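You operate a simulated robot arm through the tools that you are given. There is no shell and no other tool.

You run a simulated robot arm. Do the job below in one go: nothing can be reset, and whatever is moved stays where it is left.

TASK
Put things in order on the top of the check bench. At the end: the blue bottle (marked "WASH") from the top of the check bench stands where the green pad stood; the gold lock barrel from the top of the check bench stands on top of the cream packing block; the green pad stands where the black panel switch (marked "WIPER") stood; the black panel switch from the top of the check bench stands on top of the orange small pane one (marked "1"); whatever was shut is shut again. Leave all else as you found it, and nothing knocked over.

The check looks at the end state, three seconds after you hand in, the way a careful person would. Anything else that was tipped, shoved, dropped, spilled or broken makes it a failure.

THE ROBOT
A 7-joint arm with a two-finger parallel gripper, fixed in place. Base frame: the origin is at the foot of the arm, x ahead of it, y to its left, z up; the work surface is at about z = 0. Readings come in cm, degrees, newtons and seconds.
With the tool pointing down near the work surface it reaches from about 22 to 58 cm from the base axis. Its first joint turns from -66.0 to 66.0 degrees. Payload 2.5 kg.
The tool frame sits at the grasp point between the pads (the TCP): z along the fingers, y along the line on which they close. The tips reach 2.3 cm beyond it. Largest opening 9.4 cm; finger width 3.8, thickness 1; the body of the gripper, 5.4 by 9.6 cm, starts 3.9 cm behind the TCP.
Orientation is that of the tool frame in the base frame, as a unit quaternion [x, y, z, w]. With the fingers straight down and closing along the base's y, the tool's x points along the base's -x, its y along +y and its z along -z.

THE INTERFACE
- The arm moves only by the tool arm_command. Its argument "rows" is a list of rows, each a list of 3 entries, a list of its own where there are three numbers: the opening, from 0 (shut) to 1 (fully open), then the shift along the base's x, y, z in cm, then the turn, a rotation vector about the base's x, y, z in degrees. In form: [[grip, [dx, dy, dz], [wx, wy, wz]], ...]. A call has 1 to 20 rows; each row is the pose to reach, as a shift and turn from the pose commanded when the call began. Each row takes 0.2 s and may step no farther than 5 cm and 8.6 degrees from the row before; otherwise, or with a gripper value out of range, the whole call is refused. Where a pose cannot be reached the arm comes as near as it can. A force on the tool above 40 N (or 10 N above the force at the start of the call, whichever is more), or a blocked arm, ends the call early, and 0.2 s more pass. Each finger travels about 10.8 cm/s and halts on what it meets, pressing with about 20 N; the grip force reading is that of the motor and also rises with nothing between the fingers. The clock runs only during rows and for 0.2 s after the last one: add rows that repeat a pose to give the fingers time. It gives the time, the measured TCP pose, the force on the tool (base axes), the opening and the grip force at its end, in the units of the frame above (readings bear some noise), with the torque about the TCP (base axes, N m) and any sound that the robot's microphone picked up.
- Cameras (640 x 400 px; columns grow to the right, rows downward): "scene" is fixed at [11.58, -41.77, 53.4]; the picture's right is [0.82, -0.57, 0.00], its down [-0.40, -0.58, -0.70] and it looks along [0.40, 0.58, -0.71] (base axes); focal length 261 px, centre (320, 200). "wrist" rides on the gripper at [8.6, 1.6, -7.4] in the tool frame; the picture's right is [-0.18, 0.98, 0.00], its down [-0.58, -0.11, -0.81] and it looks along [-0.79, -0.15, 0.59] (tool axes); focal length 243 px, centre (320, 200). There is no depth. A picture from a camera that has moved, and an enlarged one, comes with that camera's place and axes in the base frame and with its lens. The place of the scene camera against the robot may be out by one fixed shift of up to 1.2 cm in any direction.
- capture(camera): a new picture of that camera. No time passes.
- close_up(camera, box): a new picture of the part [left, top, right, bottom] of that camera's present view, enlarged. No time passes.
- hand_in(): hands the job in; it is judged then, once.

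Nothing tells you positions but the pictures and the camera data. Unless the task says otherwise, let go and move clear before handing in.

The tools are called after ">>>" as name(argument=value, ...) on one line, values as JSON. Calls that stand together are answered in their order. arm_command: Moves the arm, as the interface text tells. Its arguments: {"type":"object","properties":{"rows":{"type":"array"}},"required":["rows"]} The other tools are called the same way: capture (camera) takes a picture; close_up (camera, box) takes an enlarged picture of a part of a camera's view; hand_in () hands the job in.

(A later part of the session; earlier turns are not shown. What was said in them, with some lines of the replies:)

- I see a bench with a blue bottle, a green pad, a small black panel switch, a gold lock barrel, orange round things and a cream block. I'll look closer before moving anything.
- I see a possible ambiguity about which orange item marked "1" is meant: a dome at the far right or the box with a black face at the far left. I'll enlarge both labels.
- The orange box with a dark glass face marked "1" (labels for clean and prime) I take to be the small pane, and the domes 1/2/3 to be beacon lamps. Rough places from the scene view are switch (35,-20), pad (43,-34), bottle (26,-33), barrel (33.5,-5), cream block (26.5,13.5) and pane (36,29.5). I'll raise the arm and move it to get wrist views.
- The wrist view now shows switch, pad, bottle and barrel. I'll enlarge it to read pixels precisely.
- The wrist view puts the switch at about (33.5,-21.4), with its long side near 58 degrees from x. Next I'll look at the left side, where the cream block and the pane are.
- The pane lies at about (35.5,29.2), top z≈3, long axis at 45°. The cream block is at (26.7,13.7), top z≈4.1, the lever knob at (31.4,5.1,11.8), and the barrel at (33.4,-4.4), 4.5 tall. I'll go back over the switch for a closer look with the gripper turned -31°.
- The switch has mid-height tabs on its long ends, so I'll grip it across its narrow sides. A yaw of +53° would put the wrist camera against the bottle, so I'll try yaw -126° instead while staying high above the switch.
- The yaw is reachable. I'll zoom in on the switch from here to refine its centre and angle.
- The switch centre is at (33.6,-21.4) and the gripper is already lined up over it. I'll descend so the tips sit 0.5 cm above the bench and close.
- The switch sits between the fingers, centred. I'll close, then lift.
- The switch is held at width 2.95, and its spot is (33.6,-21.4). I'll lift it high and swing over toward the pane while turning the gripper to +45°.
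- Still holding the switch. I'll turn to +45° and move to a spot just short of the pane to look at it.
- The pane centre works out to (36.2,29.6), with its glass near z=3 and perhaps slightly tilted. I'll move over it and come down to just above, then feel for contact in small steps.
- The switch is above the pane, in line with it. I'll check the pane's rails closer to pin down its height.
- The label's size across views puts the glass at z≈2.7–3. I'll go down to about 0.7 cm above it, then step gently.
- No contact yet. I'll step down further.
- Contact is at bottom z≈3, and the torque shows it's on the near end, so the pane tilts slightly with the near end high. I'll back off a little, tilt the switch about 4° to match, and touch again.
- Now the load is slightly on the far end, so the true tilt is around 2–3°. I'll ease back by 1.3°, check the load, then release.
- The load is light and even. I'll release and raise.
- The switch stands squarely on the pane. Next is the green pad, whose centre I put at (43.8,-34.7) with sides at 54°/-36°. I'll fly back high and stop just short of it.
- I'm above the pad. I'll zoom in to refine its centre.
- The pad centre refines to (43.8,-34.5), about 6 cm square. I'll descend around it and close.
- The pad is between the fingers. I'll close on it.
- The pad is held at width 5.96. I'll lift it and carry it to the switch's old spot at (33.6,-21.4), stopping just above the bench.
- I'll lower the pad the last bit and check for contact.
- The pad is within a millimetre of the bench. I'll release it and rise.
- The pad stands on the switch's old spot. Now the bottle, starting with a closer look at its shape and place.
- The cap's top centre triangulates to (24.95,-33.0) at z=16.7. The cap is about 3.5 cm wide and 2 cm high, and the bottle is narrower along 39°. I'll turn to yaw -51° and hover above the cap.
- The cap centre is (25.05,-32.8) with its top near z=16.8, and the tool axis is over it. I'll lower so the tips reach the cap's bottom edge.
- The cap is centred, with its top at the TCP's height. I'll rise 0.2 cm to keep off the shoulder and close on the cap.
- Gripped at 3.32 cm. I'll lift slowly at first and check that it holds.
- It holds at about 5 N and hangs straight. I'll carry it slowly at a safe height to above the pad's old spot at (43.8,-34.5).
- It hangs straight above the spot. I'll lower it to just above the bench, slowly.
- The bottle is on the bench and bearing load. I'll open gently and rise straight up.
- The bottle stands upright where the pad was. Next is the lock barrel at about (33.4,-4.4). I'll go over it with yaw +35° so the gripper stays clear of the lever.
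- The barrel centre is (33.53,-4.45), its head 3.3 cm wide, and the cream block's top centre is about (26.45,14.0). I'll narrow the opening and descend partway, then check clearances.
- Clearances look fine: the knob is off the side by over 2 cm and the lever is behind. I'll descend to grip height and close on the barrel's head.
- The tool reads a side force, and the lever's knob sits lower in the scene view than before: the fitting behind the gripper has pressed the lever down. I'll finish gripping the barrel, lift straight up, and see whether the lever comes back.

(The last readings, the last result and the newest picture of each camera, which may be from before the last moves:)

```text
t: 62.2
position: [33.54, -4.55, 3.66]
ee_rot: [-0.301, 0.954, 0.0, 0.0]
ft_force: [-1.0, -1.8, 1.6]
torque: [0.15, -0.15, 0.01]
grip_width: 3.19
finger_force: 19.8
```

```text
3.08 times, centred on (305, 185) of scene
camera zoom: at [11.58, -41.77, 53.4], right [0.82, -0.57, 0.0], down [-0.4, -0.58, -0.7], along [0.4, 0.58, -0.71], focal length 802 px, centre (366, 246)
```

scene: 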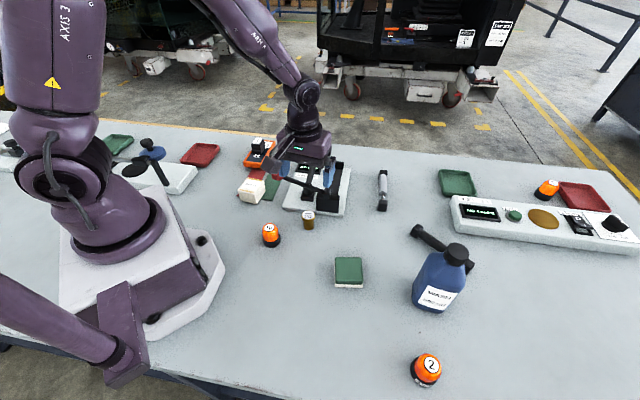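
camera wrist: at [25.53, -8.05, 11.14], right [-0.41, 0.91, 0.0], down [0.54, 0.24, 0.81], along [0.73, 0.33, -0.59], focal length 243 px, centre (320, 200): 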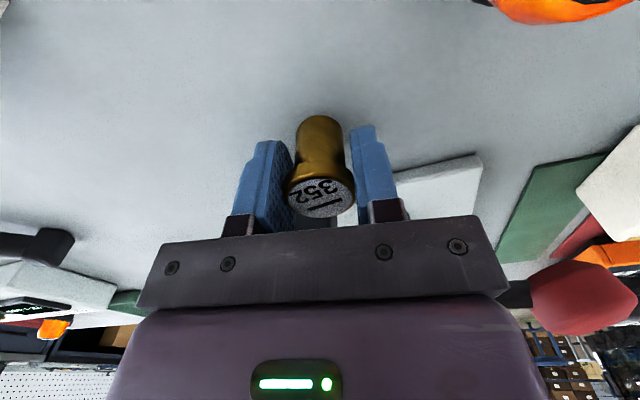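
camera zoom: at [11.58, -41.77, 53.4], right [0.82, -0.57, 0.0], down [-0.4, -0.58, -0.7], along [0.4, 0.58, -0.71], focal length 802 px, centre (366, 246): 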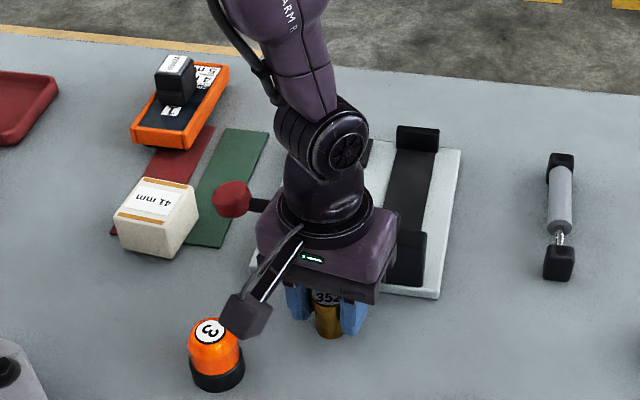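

The barrel is gripped at 3.19 cm. I'll lift straight up and check the lever.

>>> arm_command(rows=[[0.2, [0, 0, 1], [0, 0, 0]], [0.2, [0, 0, 3], [0, 0, 0]], [0.2, [0, 0, 6], [0, 0, 0]], [0.2, [0, 0, 10], [0, 0, 0]], [0.2, [0, 0, 14], [0, 0, 0]], [0.2, [0, 0, 18], [0, 0, 0]], [0.2, [0, 0, 18], [0, 0, 0]]])

>>> capture(camera="wrist")

>>> capture(camera="scene")

>>> close_up(camera="scene", box=[230, 120, 380, 250])

```text
t: 63.8
position: [33.32, -4.64, 21.64]
ee_rot: [-0.3, 0.954, 0.0, 0.0]
ft_force: [0.2, 0.7, -0.1]
torque: [0.01, 0.04, -0.02]
grip_width: 3.19
finger_force: 20.7
```

```text
taken
camera wrist: at [25.34, -8.03, 29.24], right [-0.41, 0.91, 0.0], down [0.54, 0.24, 0.81], along [0.73, 0.33, -0.59], focal length 243 px, centre (320, 200)
```

wrist: 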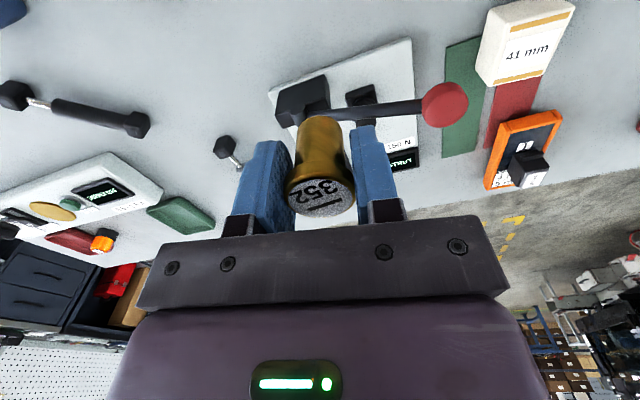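

```text
taken
```

scene: 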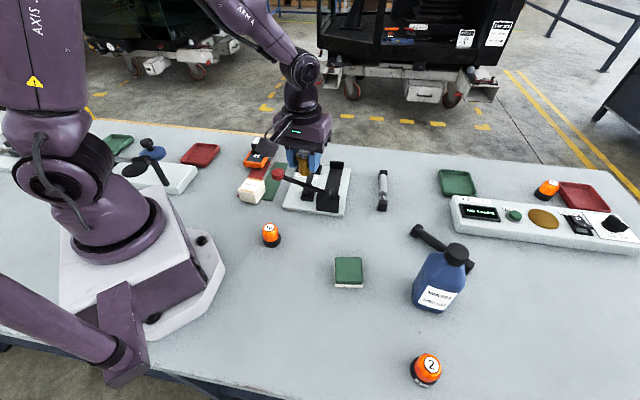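

```text
3.08 times, centred on (305, 185) of scene
camera zoom: at [11.58, -41.77, 53.39], right [0.82, -0.57, 0.0], down [-0.4, -0.58, -0.7], along [0.4, 0.58, -0.71], focal length 802 px, centre (366, 246)
```

zoom: 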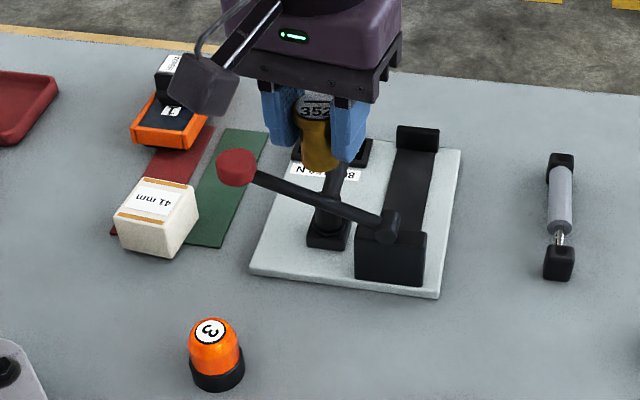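

The lever appears to have sprung back. I'll compare it using the same crop as at the start.

>>> close_up(camera="scene", box=[220, 130, 400, 242])

>>> close_up(camera="scene", box=[230, 135, 310, 210])

```text
3.56 times, centred on (310, 186) of scene
camera zoom: at [11.58, -41.77, 53.39], right [0.82, -0.57, 0.0], down [-0.4, -0.58, -0.7], along [0.4, 0.58, -0.71], focal length 926 px, centre (356, 250)
```

zoom: 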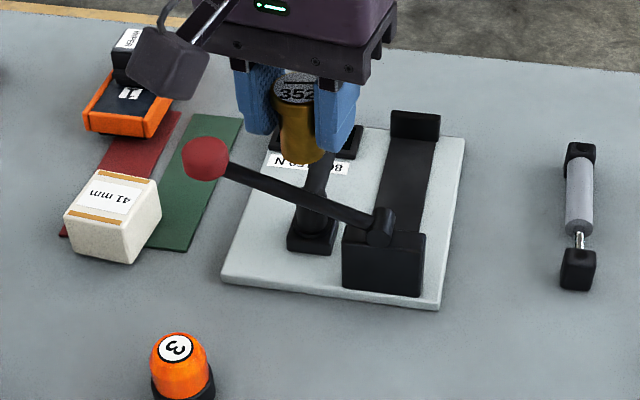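

```text
5.33 times, centred on (270, 172) of scene
camera zoom: at [11.58, -41.77, 53.39], right [0.82, -0.57, 0.0], down [-0.4, -0.58, -0.7], along [0.4, 0.58, -0.71], focal length 1390 px, centre (587, 347)
```

zoom: 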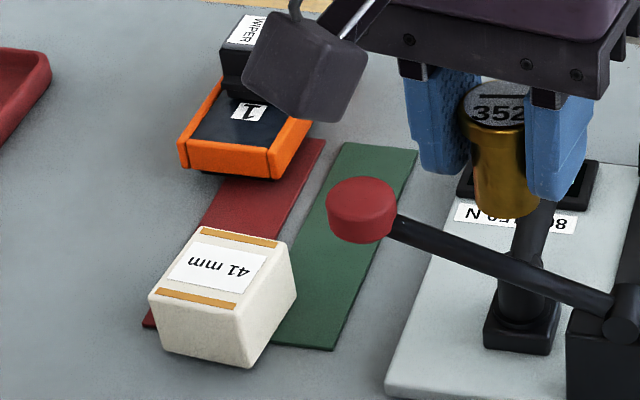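

The lever is back exactly where it was. Now I'll carry the barrel to above the cream block at (26.45,14.0), staying above the lever's knob, and check alignment.

>>> arm_command(rows=[[0.2, [-0.8, 2, 0], [0, 0, 0]], [0.2, [-2, 5.3, 0], [0, 0, 0]], [0.2, [-3.3, 8.8, 0], [0, 0, 0]], [0.2, [-4.6, 12.3, 0], [0, 0, 0]], [0.2, [-5.9, 15.6, 0], [0, 0, 0]], [0.2, [-7.0, 18.5, 0], [0, 0, 0]], [0.2, [-7.0, 18.5, -3], [0, 0, 0]], [0.2, [-7.0, 18.5, -6.5], [0, 0, 0]], [0.2, [-7.0, 18.5, -9.5], [0, 0, 0]], [0.2, [-7.0, 18.5, -9.5], [0, 0, 0]]])

>>> capture(camera="wrist")

>>> close_up(camera="scene", box=[200, 100, 340, 220])

```text
t: 66.0
position: [26.27, 14.01, 12.02]
ee_rot: [-0.3, 0.954, 0.0, -0.001]
ft_force: [0.3, 0.5, -2.0]
torque: [0.02, 0.01, 0.0]
grip_width: 3.18
finger_force: 20.9
```

```text
taken
camera wrist: at [18.25, 10.55, 19.58], right [-0.41, 0.91, 0.0], down [0.54, 0.24, 0.81], along [0.73, 0.33, -0.59], focal length 243 px, centre (320, 200)
```

wrist: 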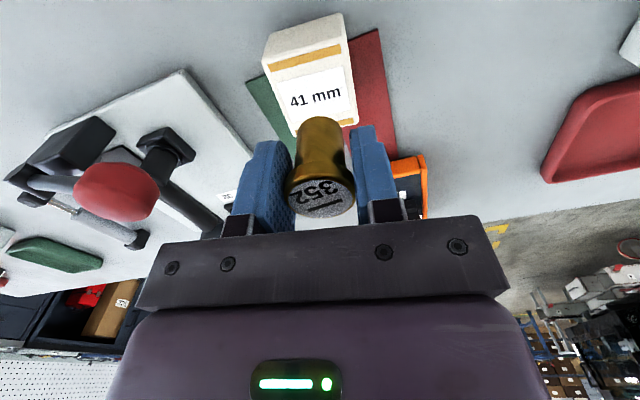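

```text
3.33 times, centred on (270, 160) of scene
camera zoom: at [11.58, -41.77, 53.4], right [0.82, -0.57, 0.0], down [-0.4, -0.58, -0.7], along [0.4, 0.58, -0.71], focal length 868 px, centre (487, 333)
```

zoom: 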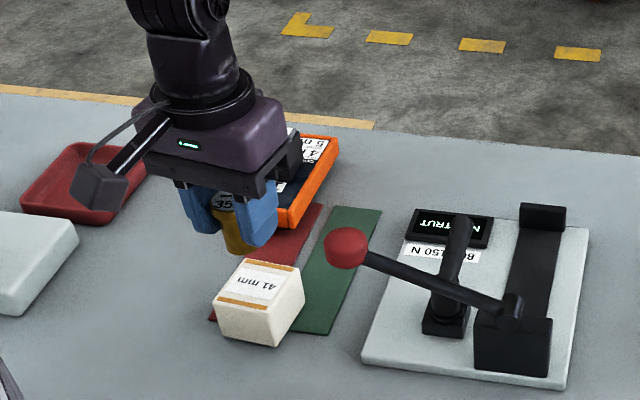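

>>> close_up(camera="wrist", box=[230, 0, 390, 140])

```text
2.86 times, centred on (310, 70) of wrist
camera zoom: at [18.25, 10.55, 19.58], right [-0.41, 0.91, 0.0], down [0.54, 0.24, 0.81], along [0.73, 0.33, -0.59], focal length 693 px, centre (349, 571)
```

zoom: 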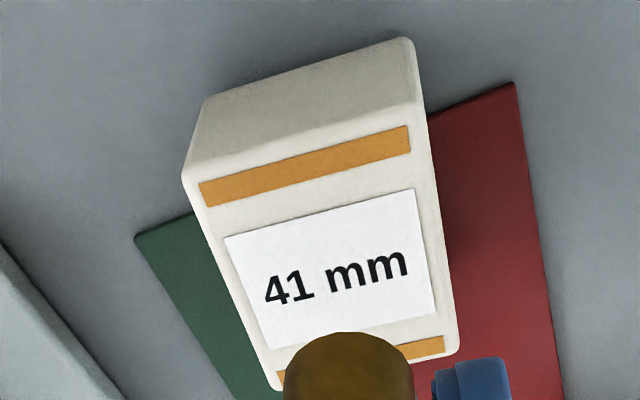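

The block's top centre is (26.55,14.0), so I'm 0.3 cm short in x. I'll correct that and come down to just above the block.

>>> arm_command(rows=[[0.2, [0.28, 0, -0.8], [0, 0, 0]], [0.2, [0.28, 0, -2], [0, 0, 0]], [0.2, [0.28, 0, -3], [0, 0, 0]], [0.2, [0.28, 0, -3.5], [0, 0, 0]], [0.2, [0.28, 0, -3.5], [0, 0, 0]]])

>>> capture(camera="wrist")

>>> close_up(camera="scene", box=[220, 130, 310, 210])

```text
t: 67.2
position: [26.58, 14.04, 8.51]
ee_rot: [-0.3, 0.954, 0.0, 0.0]
ft_force: [0.2, 0.4, -1.4]
torque: [0.0, -0.01, 0.0]
grip_width: 3.17
finger_force: 20.0
```

```text
taken
camera wrist: at [18.6, 10.48, 16.14], right [-0.41, 0.91, 0.0], down [0.54, 0.24, 0.81], along [0.73, 0.33, -0.59], focal length 243 px, centre (320, 200)
```

wrist: 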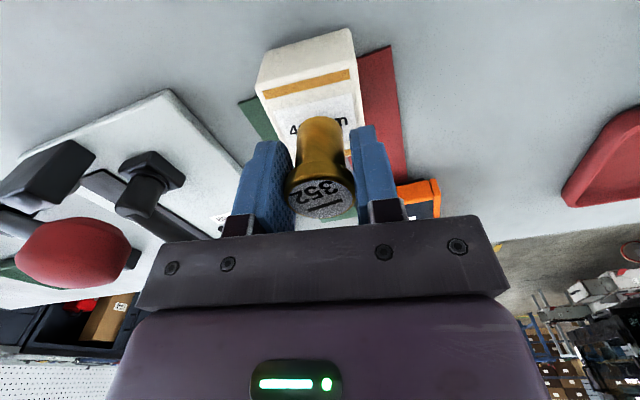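

```text
5.00 times, centred on (265, 170) of scene
camera zoom: at [11.58, -41.77, 53.4], right [0.82, -0.57, 0.0], down [-0.4, -0.58, -0.7], along [0.4, 0.58, -0.71], focal length 1303 px, centre (595, 350)
```

zoom: 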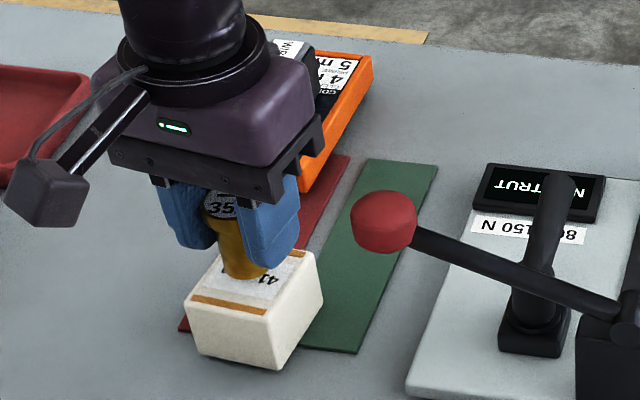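

The barrel is centred above the block. I'll step down gently until it touches.

>>> arm_command(rows=[[0.2, [0, 0, -0.25], [0, 0, 0]], [0.2, [0, 0, -0.5], [0, 0, 0]], [0.2, [0, 0, -0.5], [0, 0, 0]]])

```text
t: 68.0
position: [26.71, 13.97, 7.92]
ee_rot: [-0.301, 0.954, 0.0, 0.0]
ft_force: [-0.1, 0.2, -1.7]
torque: [0.0, 0.01, -0.05]
grip_width: 3.21
finger_force: 20.0
```

>>> arm_command(rows=[[0.2, [0, 0, -0.1], [0, 0, 0]], [0.2, [0, 0, -0.2], [0, 0, 0]], [0.2, [0, 0, -0.2], [0, 0, 0]]])

```text
t: 68.8
position: [26.6, 14.02, 7.88]
ee_rot: [-0.301, 0.954, 0.001, 0.001]
ft_force: [-1.6, -1.0, 14.9]
torque: [-0.01, 0.04, 0.01]
grip_width: 3.18
finger_force: 20.0
```

There is flat contact with the block. I'll ease the load, release and rise.

>>> arm_command(rows=[[0.2, [0, 0, 0.08], [0, 0, 0]], [0.36, [0, 0, 0.08], [0, 0, 0]], [0.42, [0, 0, 0.08], [0, 0, 0]], [0.5, [0, 0, 0.08], [0, 0, 0]], [0.6, [0, 0, 0.08], [0, 0, 0]], [0.6, [0, 0, 0.08], [0, 0, 0]], [0.6, [0, 0, 1], [0, 0, 0]], [0.6, [0, 0, 3.5], [0, 0, 0]], [0.6, [0, 0, 7.5], [0, 0, 0]], [0.6, [0, 0, 12], [0, 0, 0]], [0.6, [0, 0, 16], [0, 0, 0]], [0.6, [0, 0, 16], [0, 0, 0]]])

>>> capture(camera="wrist")

>>> capture(camera="scene")

>>> close_up(camera="scene", box=[220, 130, 400, 242])

```text
t: 71.4
position: [26.98, 14.06, 23.62]
ee_rot: [-0.303, 0.953, 0.0, 0.0]
ft_force: [0.3, -0.8, 0.4]
torque: [-0.01, 0.0, 0.01]
grip_width: 5.62
finger_force: 0.2
```

```text
taken
camera wrist: at [18.95, 10.56, 31.23], right [-0.41, 0.91, 0.0], down [0.54, 0.24, 0.81], along [0.73, 0.33, -0.59], focal length 243 px, centre (320, 200)
```

wrist: 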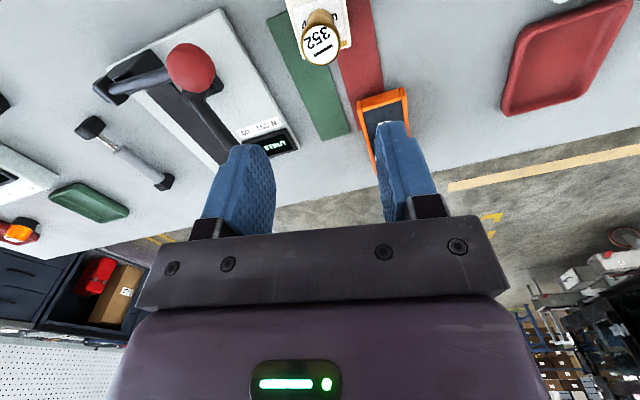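

```text
taken
```

scene: 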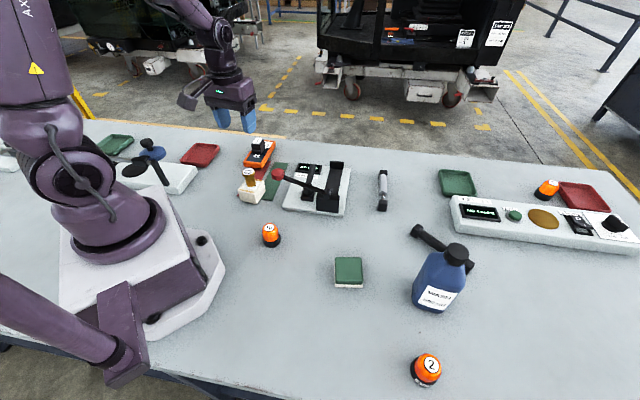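

```text
3.56 times, centred on (310, 186) of scene
camera zoom: at [11.58, -41.78, 53.4], right [0.82, -0.57, 0.0], down [-0.4, -0.58, -0.7], along [0.4, 0.58, -0.71], focal length 926 px, centre (356, 250)
```

zoom: 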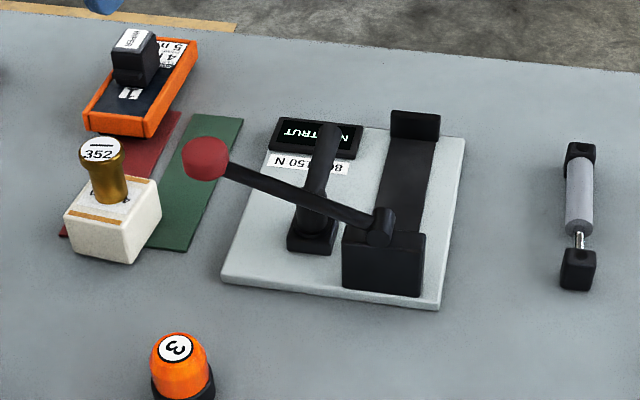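

All four moves are done. I'll check the final positions and the display against the start pictures.

>>> close_up(camera="scene", box=[300, 220, 500, 400])

>>> close_up(camera="scene", box=[280, 140, 360, 220])

>>> close_up(camera="scene", box=[230, 130, 300, 210])

>>> close_up(camera="scene", box=[420, 150, 640, 290])

```text
2.22 times, centred on (400, 310) of scene
camera zoom: at [11.58, -41.78, 53.4], right [0.82, -0.57, 0.0], down [-0.4, -0.58, -0.7], along [0.4, 0.58, -0.71], focal length 579 px, centre (142, -44)
```

zoom: 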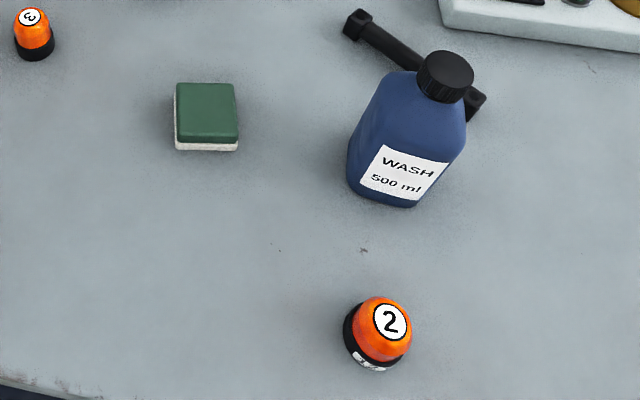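

```text
5.00 times, centred on (320, 180) of scene
camera zoom: at [11.58, -41.78, 53.4], right [0.82, -0.57, 0.0], down [-0.4, -0.58, -0.7], along [0.4, 0.58, -0.71], focal length 1303 px, centre (320, 300)
```

zoom: 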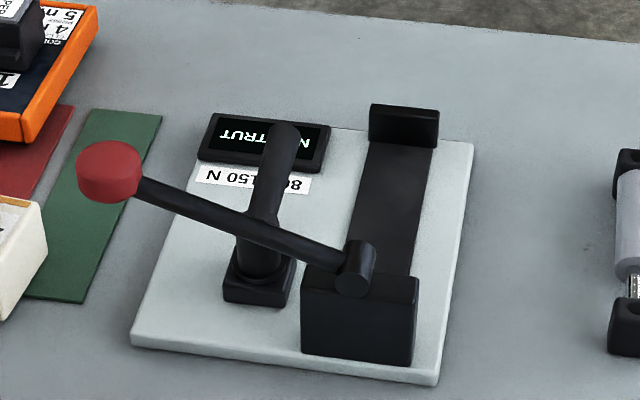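

```text
5.00 times, centred on (265, 170) of scene
camera zoom: at [11.58, -41.78, 53.4], right [0.82, -0.57, 0.0], down [-0.4, -0.58, -0.7], along [0.4, 0.58, -0.71], focal length 1303 px, centre (595, 350)
```

zoom: 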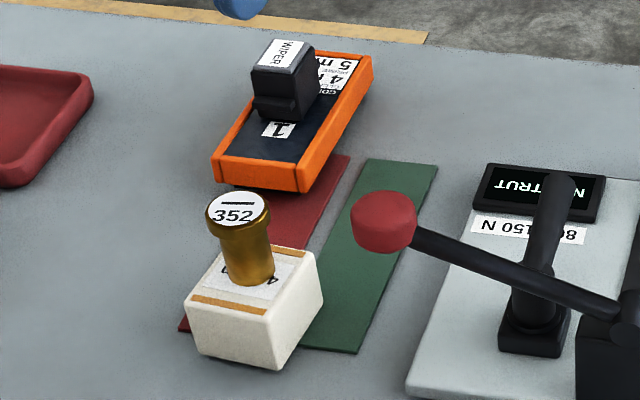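

```text
2.86 times, centred on (530, 220) of scene
camera zoom: at [11.58, -41.78, 53.4], right [0.82, -0.57, 0.0], down [-0.4, -0.58, -0.7], along [0.4, 0.58, -0.71], focal length 744 px, centre (-280, 143)
```

zoom: 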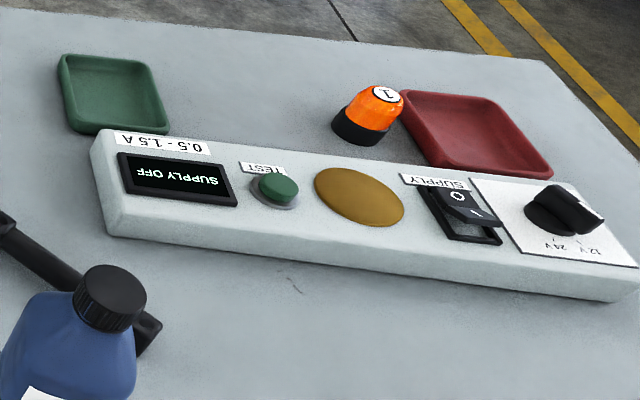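

The switch is on the pane, the pad on the switch's spot, the bottle on the pad's spot, and the barrel on the cream block. The lever and the displays read and sit as at the start. The arm is empty and about 12 cm clear, so I'm handing in.

>>> hand_in()

```text
The job is handed in.
```

The job is handed in, and all four items are where you asked. I don't have the check result.

| Item | Where it stands now |
|---|---|
| Blue bottle ("WASH") | Upright on the green pad's old spot, about (43.8, -34.5) |
| Gold lock barrel | On top of the cream packing block, near the centre |
| Green pad | On the panel switch's old spot, within about 0.4 cm |
| Black panel switch ("WIPER") | On the glass of the orange pane marked "1" |

- **Lever pressed down:** while I was gripping the barrel, a fitting on the back of the gripper pushed the test rig's lever down. It sprang back when I lifted away. In the same scene-camera crop as at the start, its knob is in the same place, and the display still shows "NO STRUT".
- **Which orange "1":** two orange things carry a "1", a flat box with a dark glass face and a domed beacon. I took the glass-faced box to be the small pane. It sits slightly tilted, but the switch stands steady on it.

I didn't open or close anything. In the final pictures I checked, nothing else was tipped or moved.
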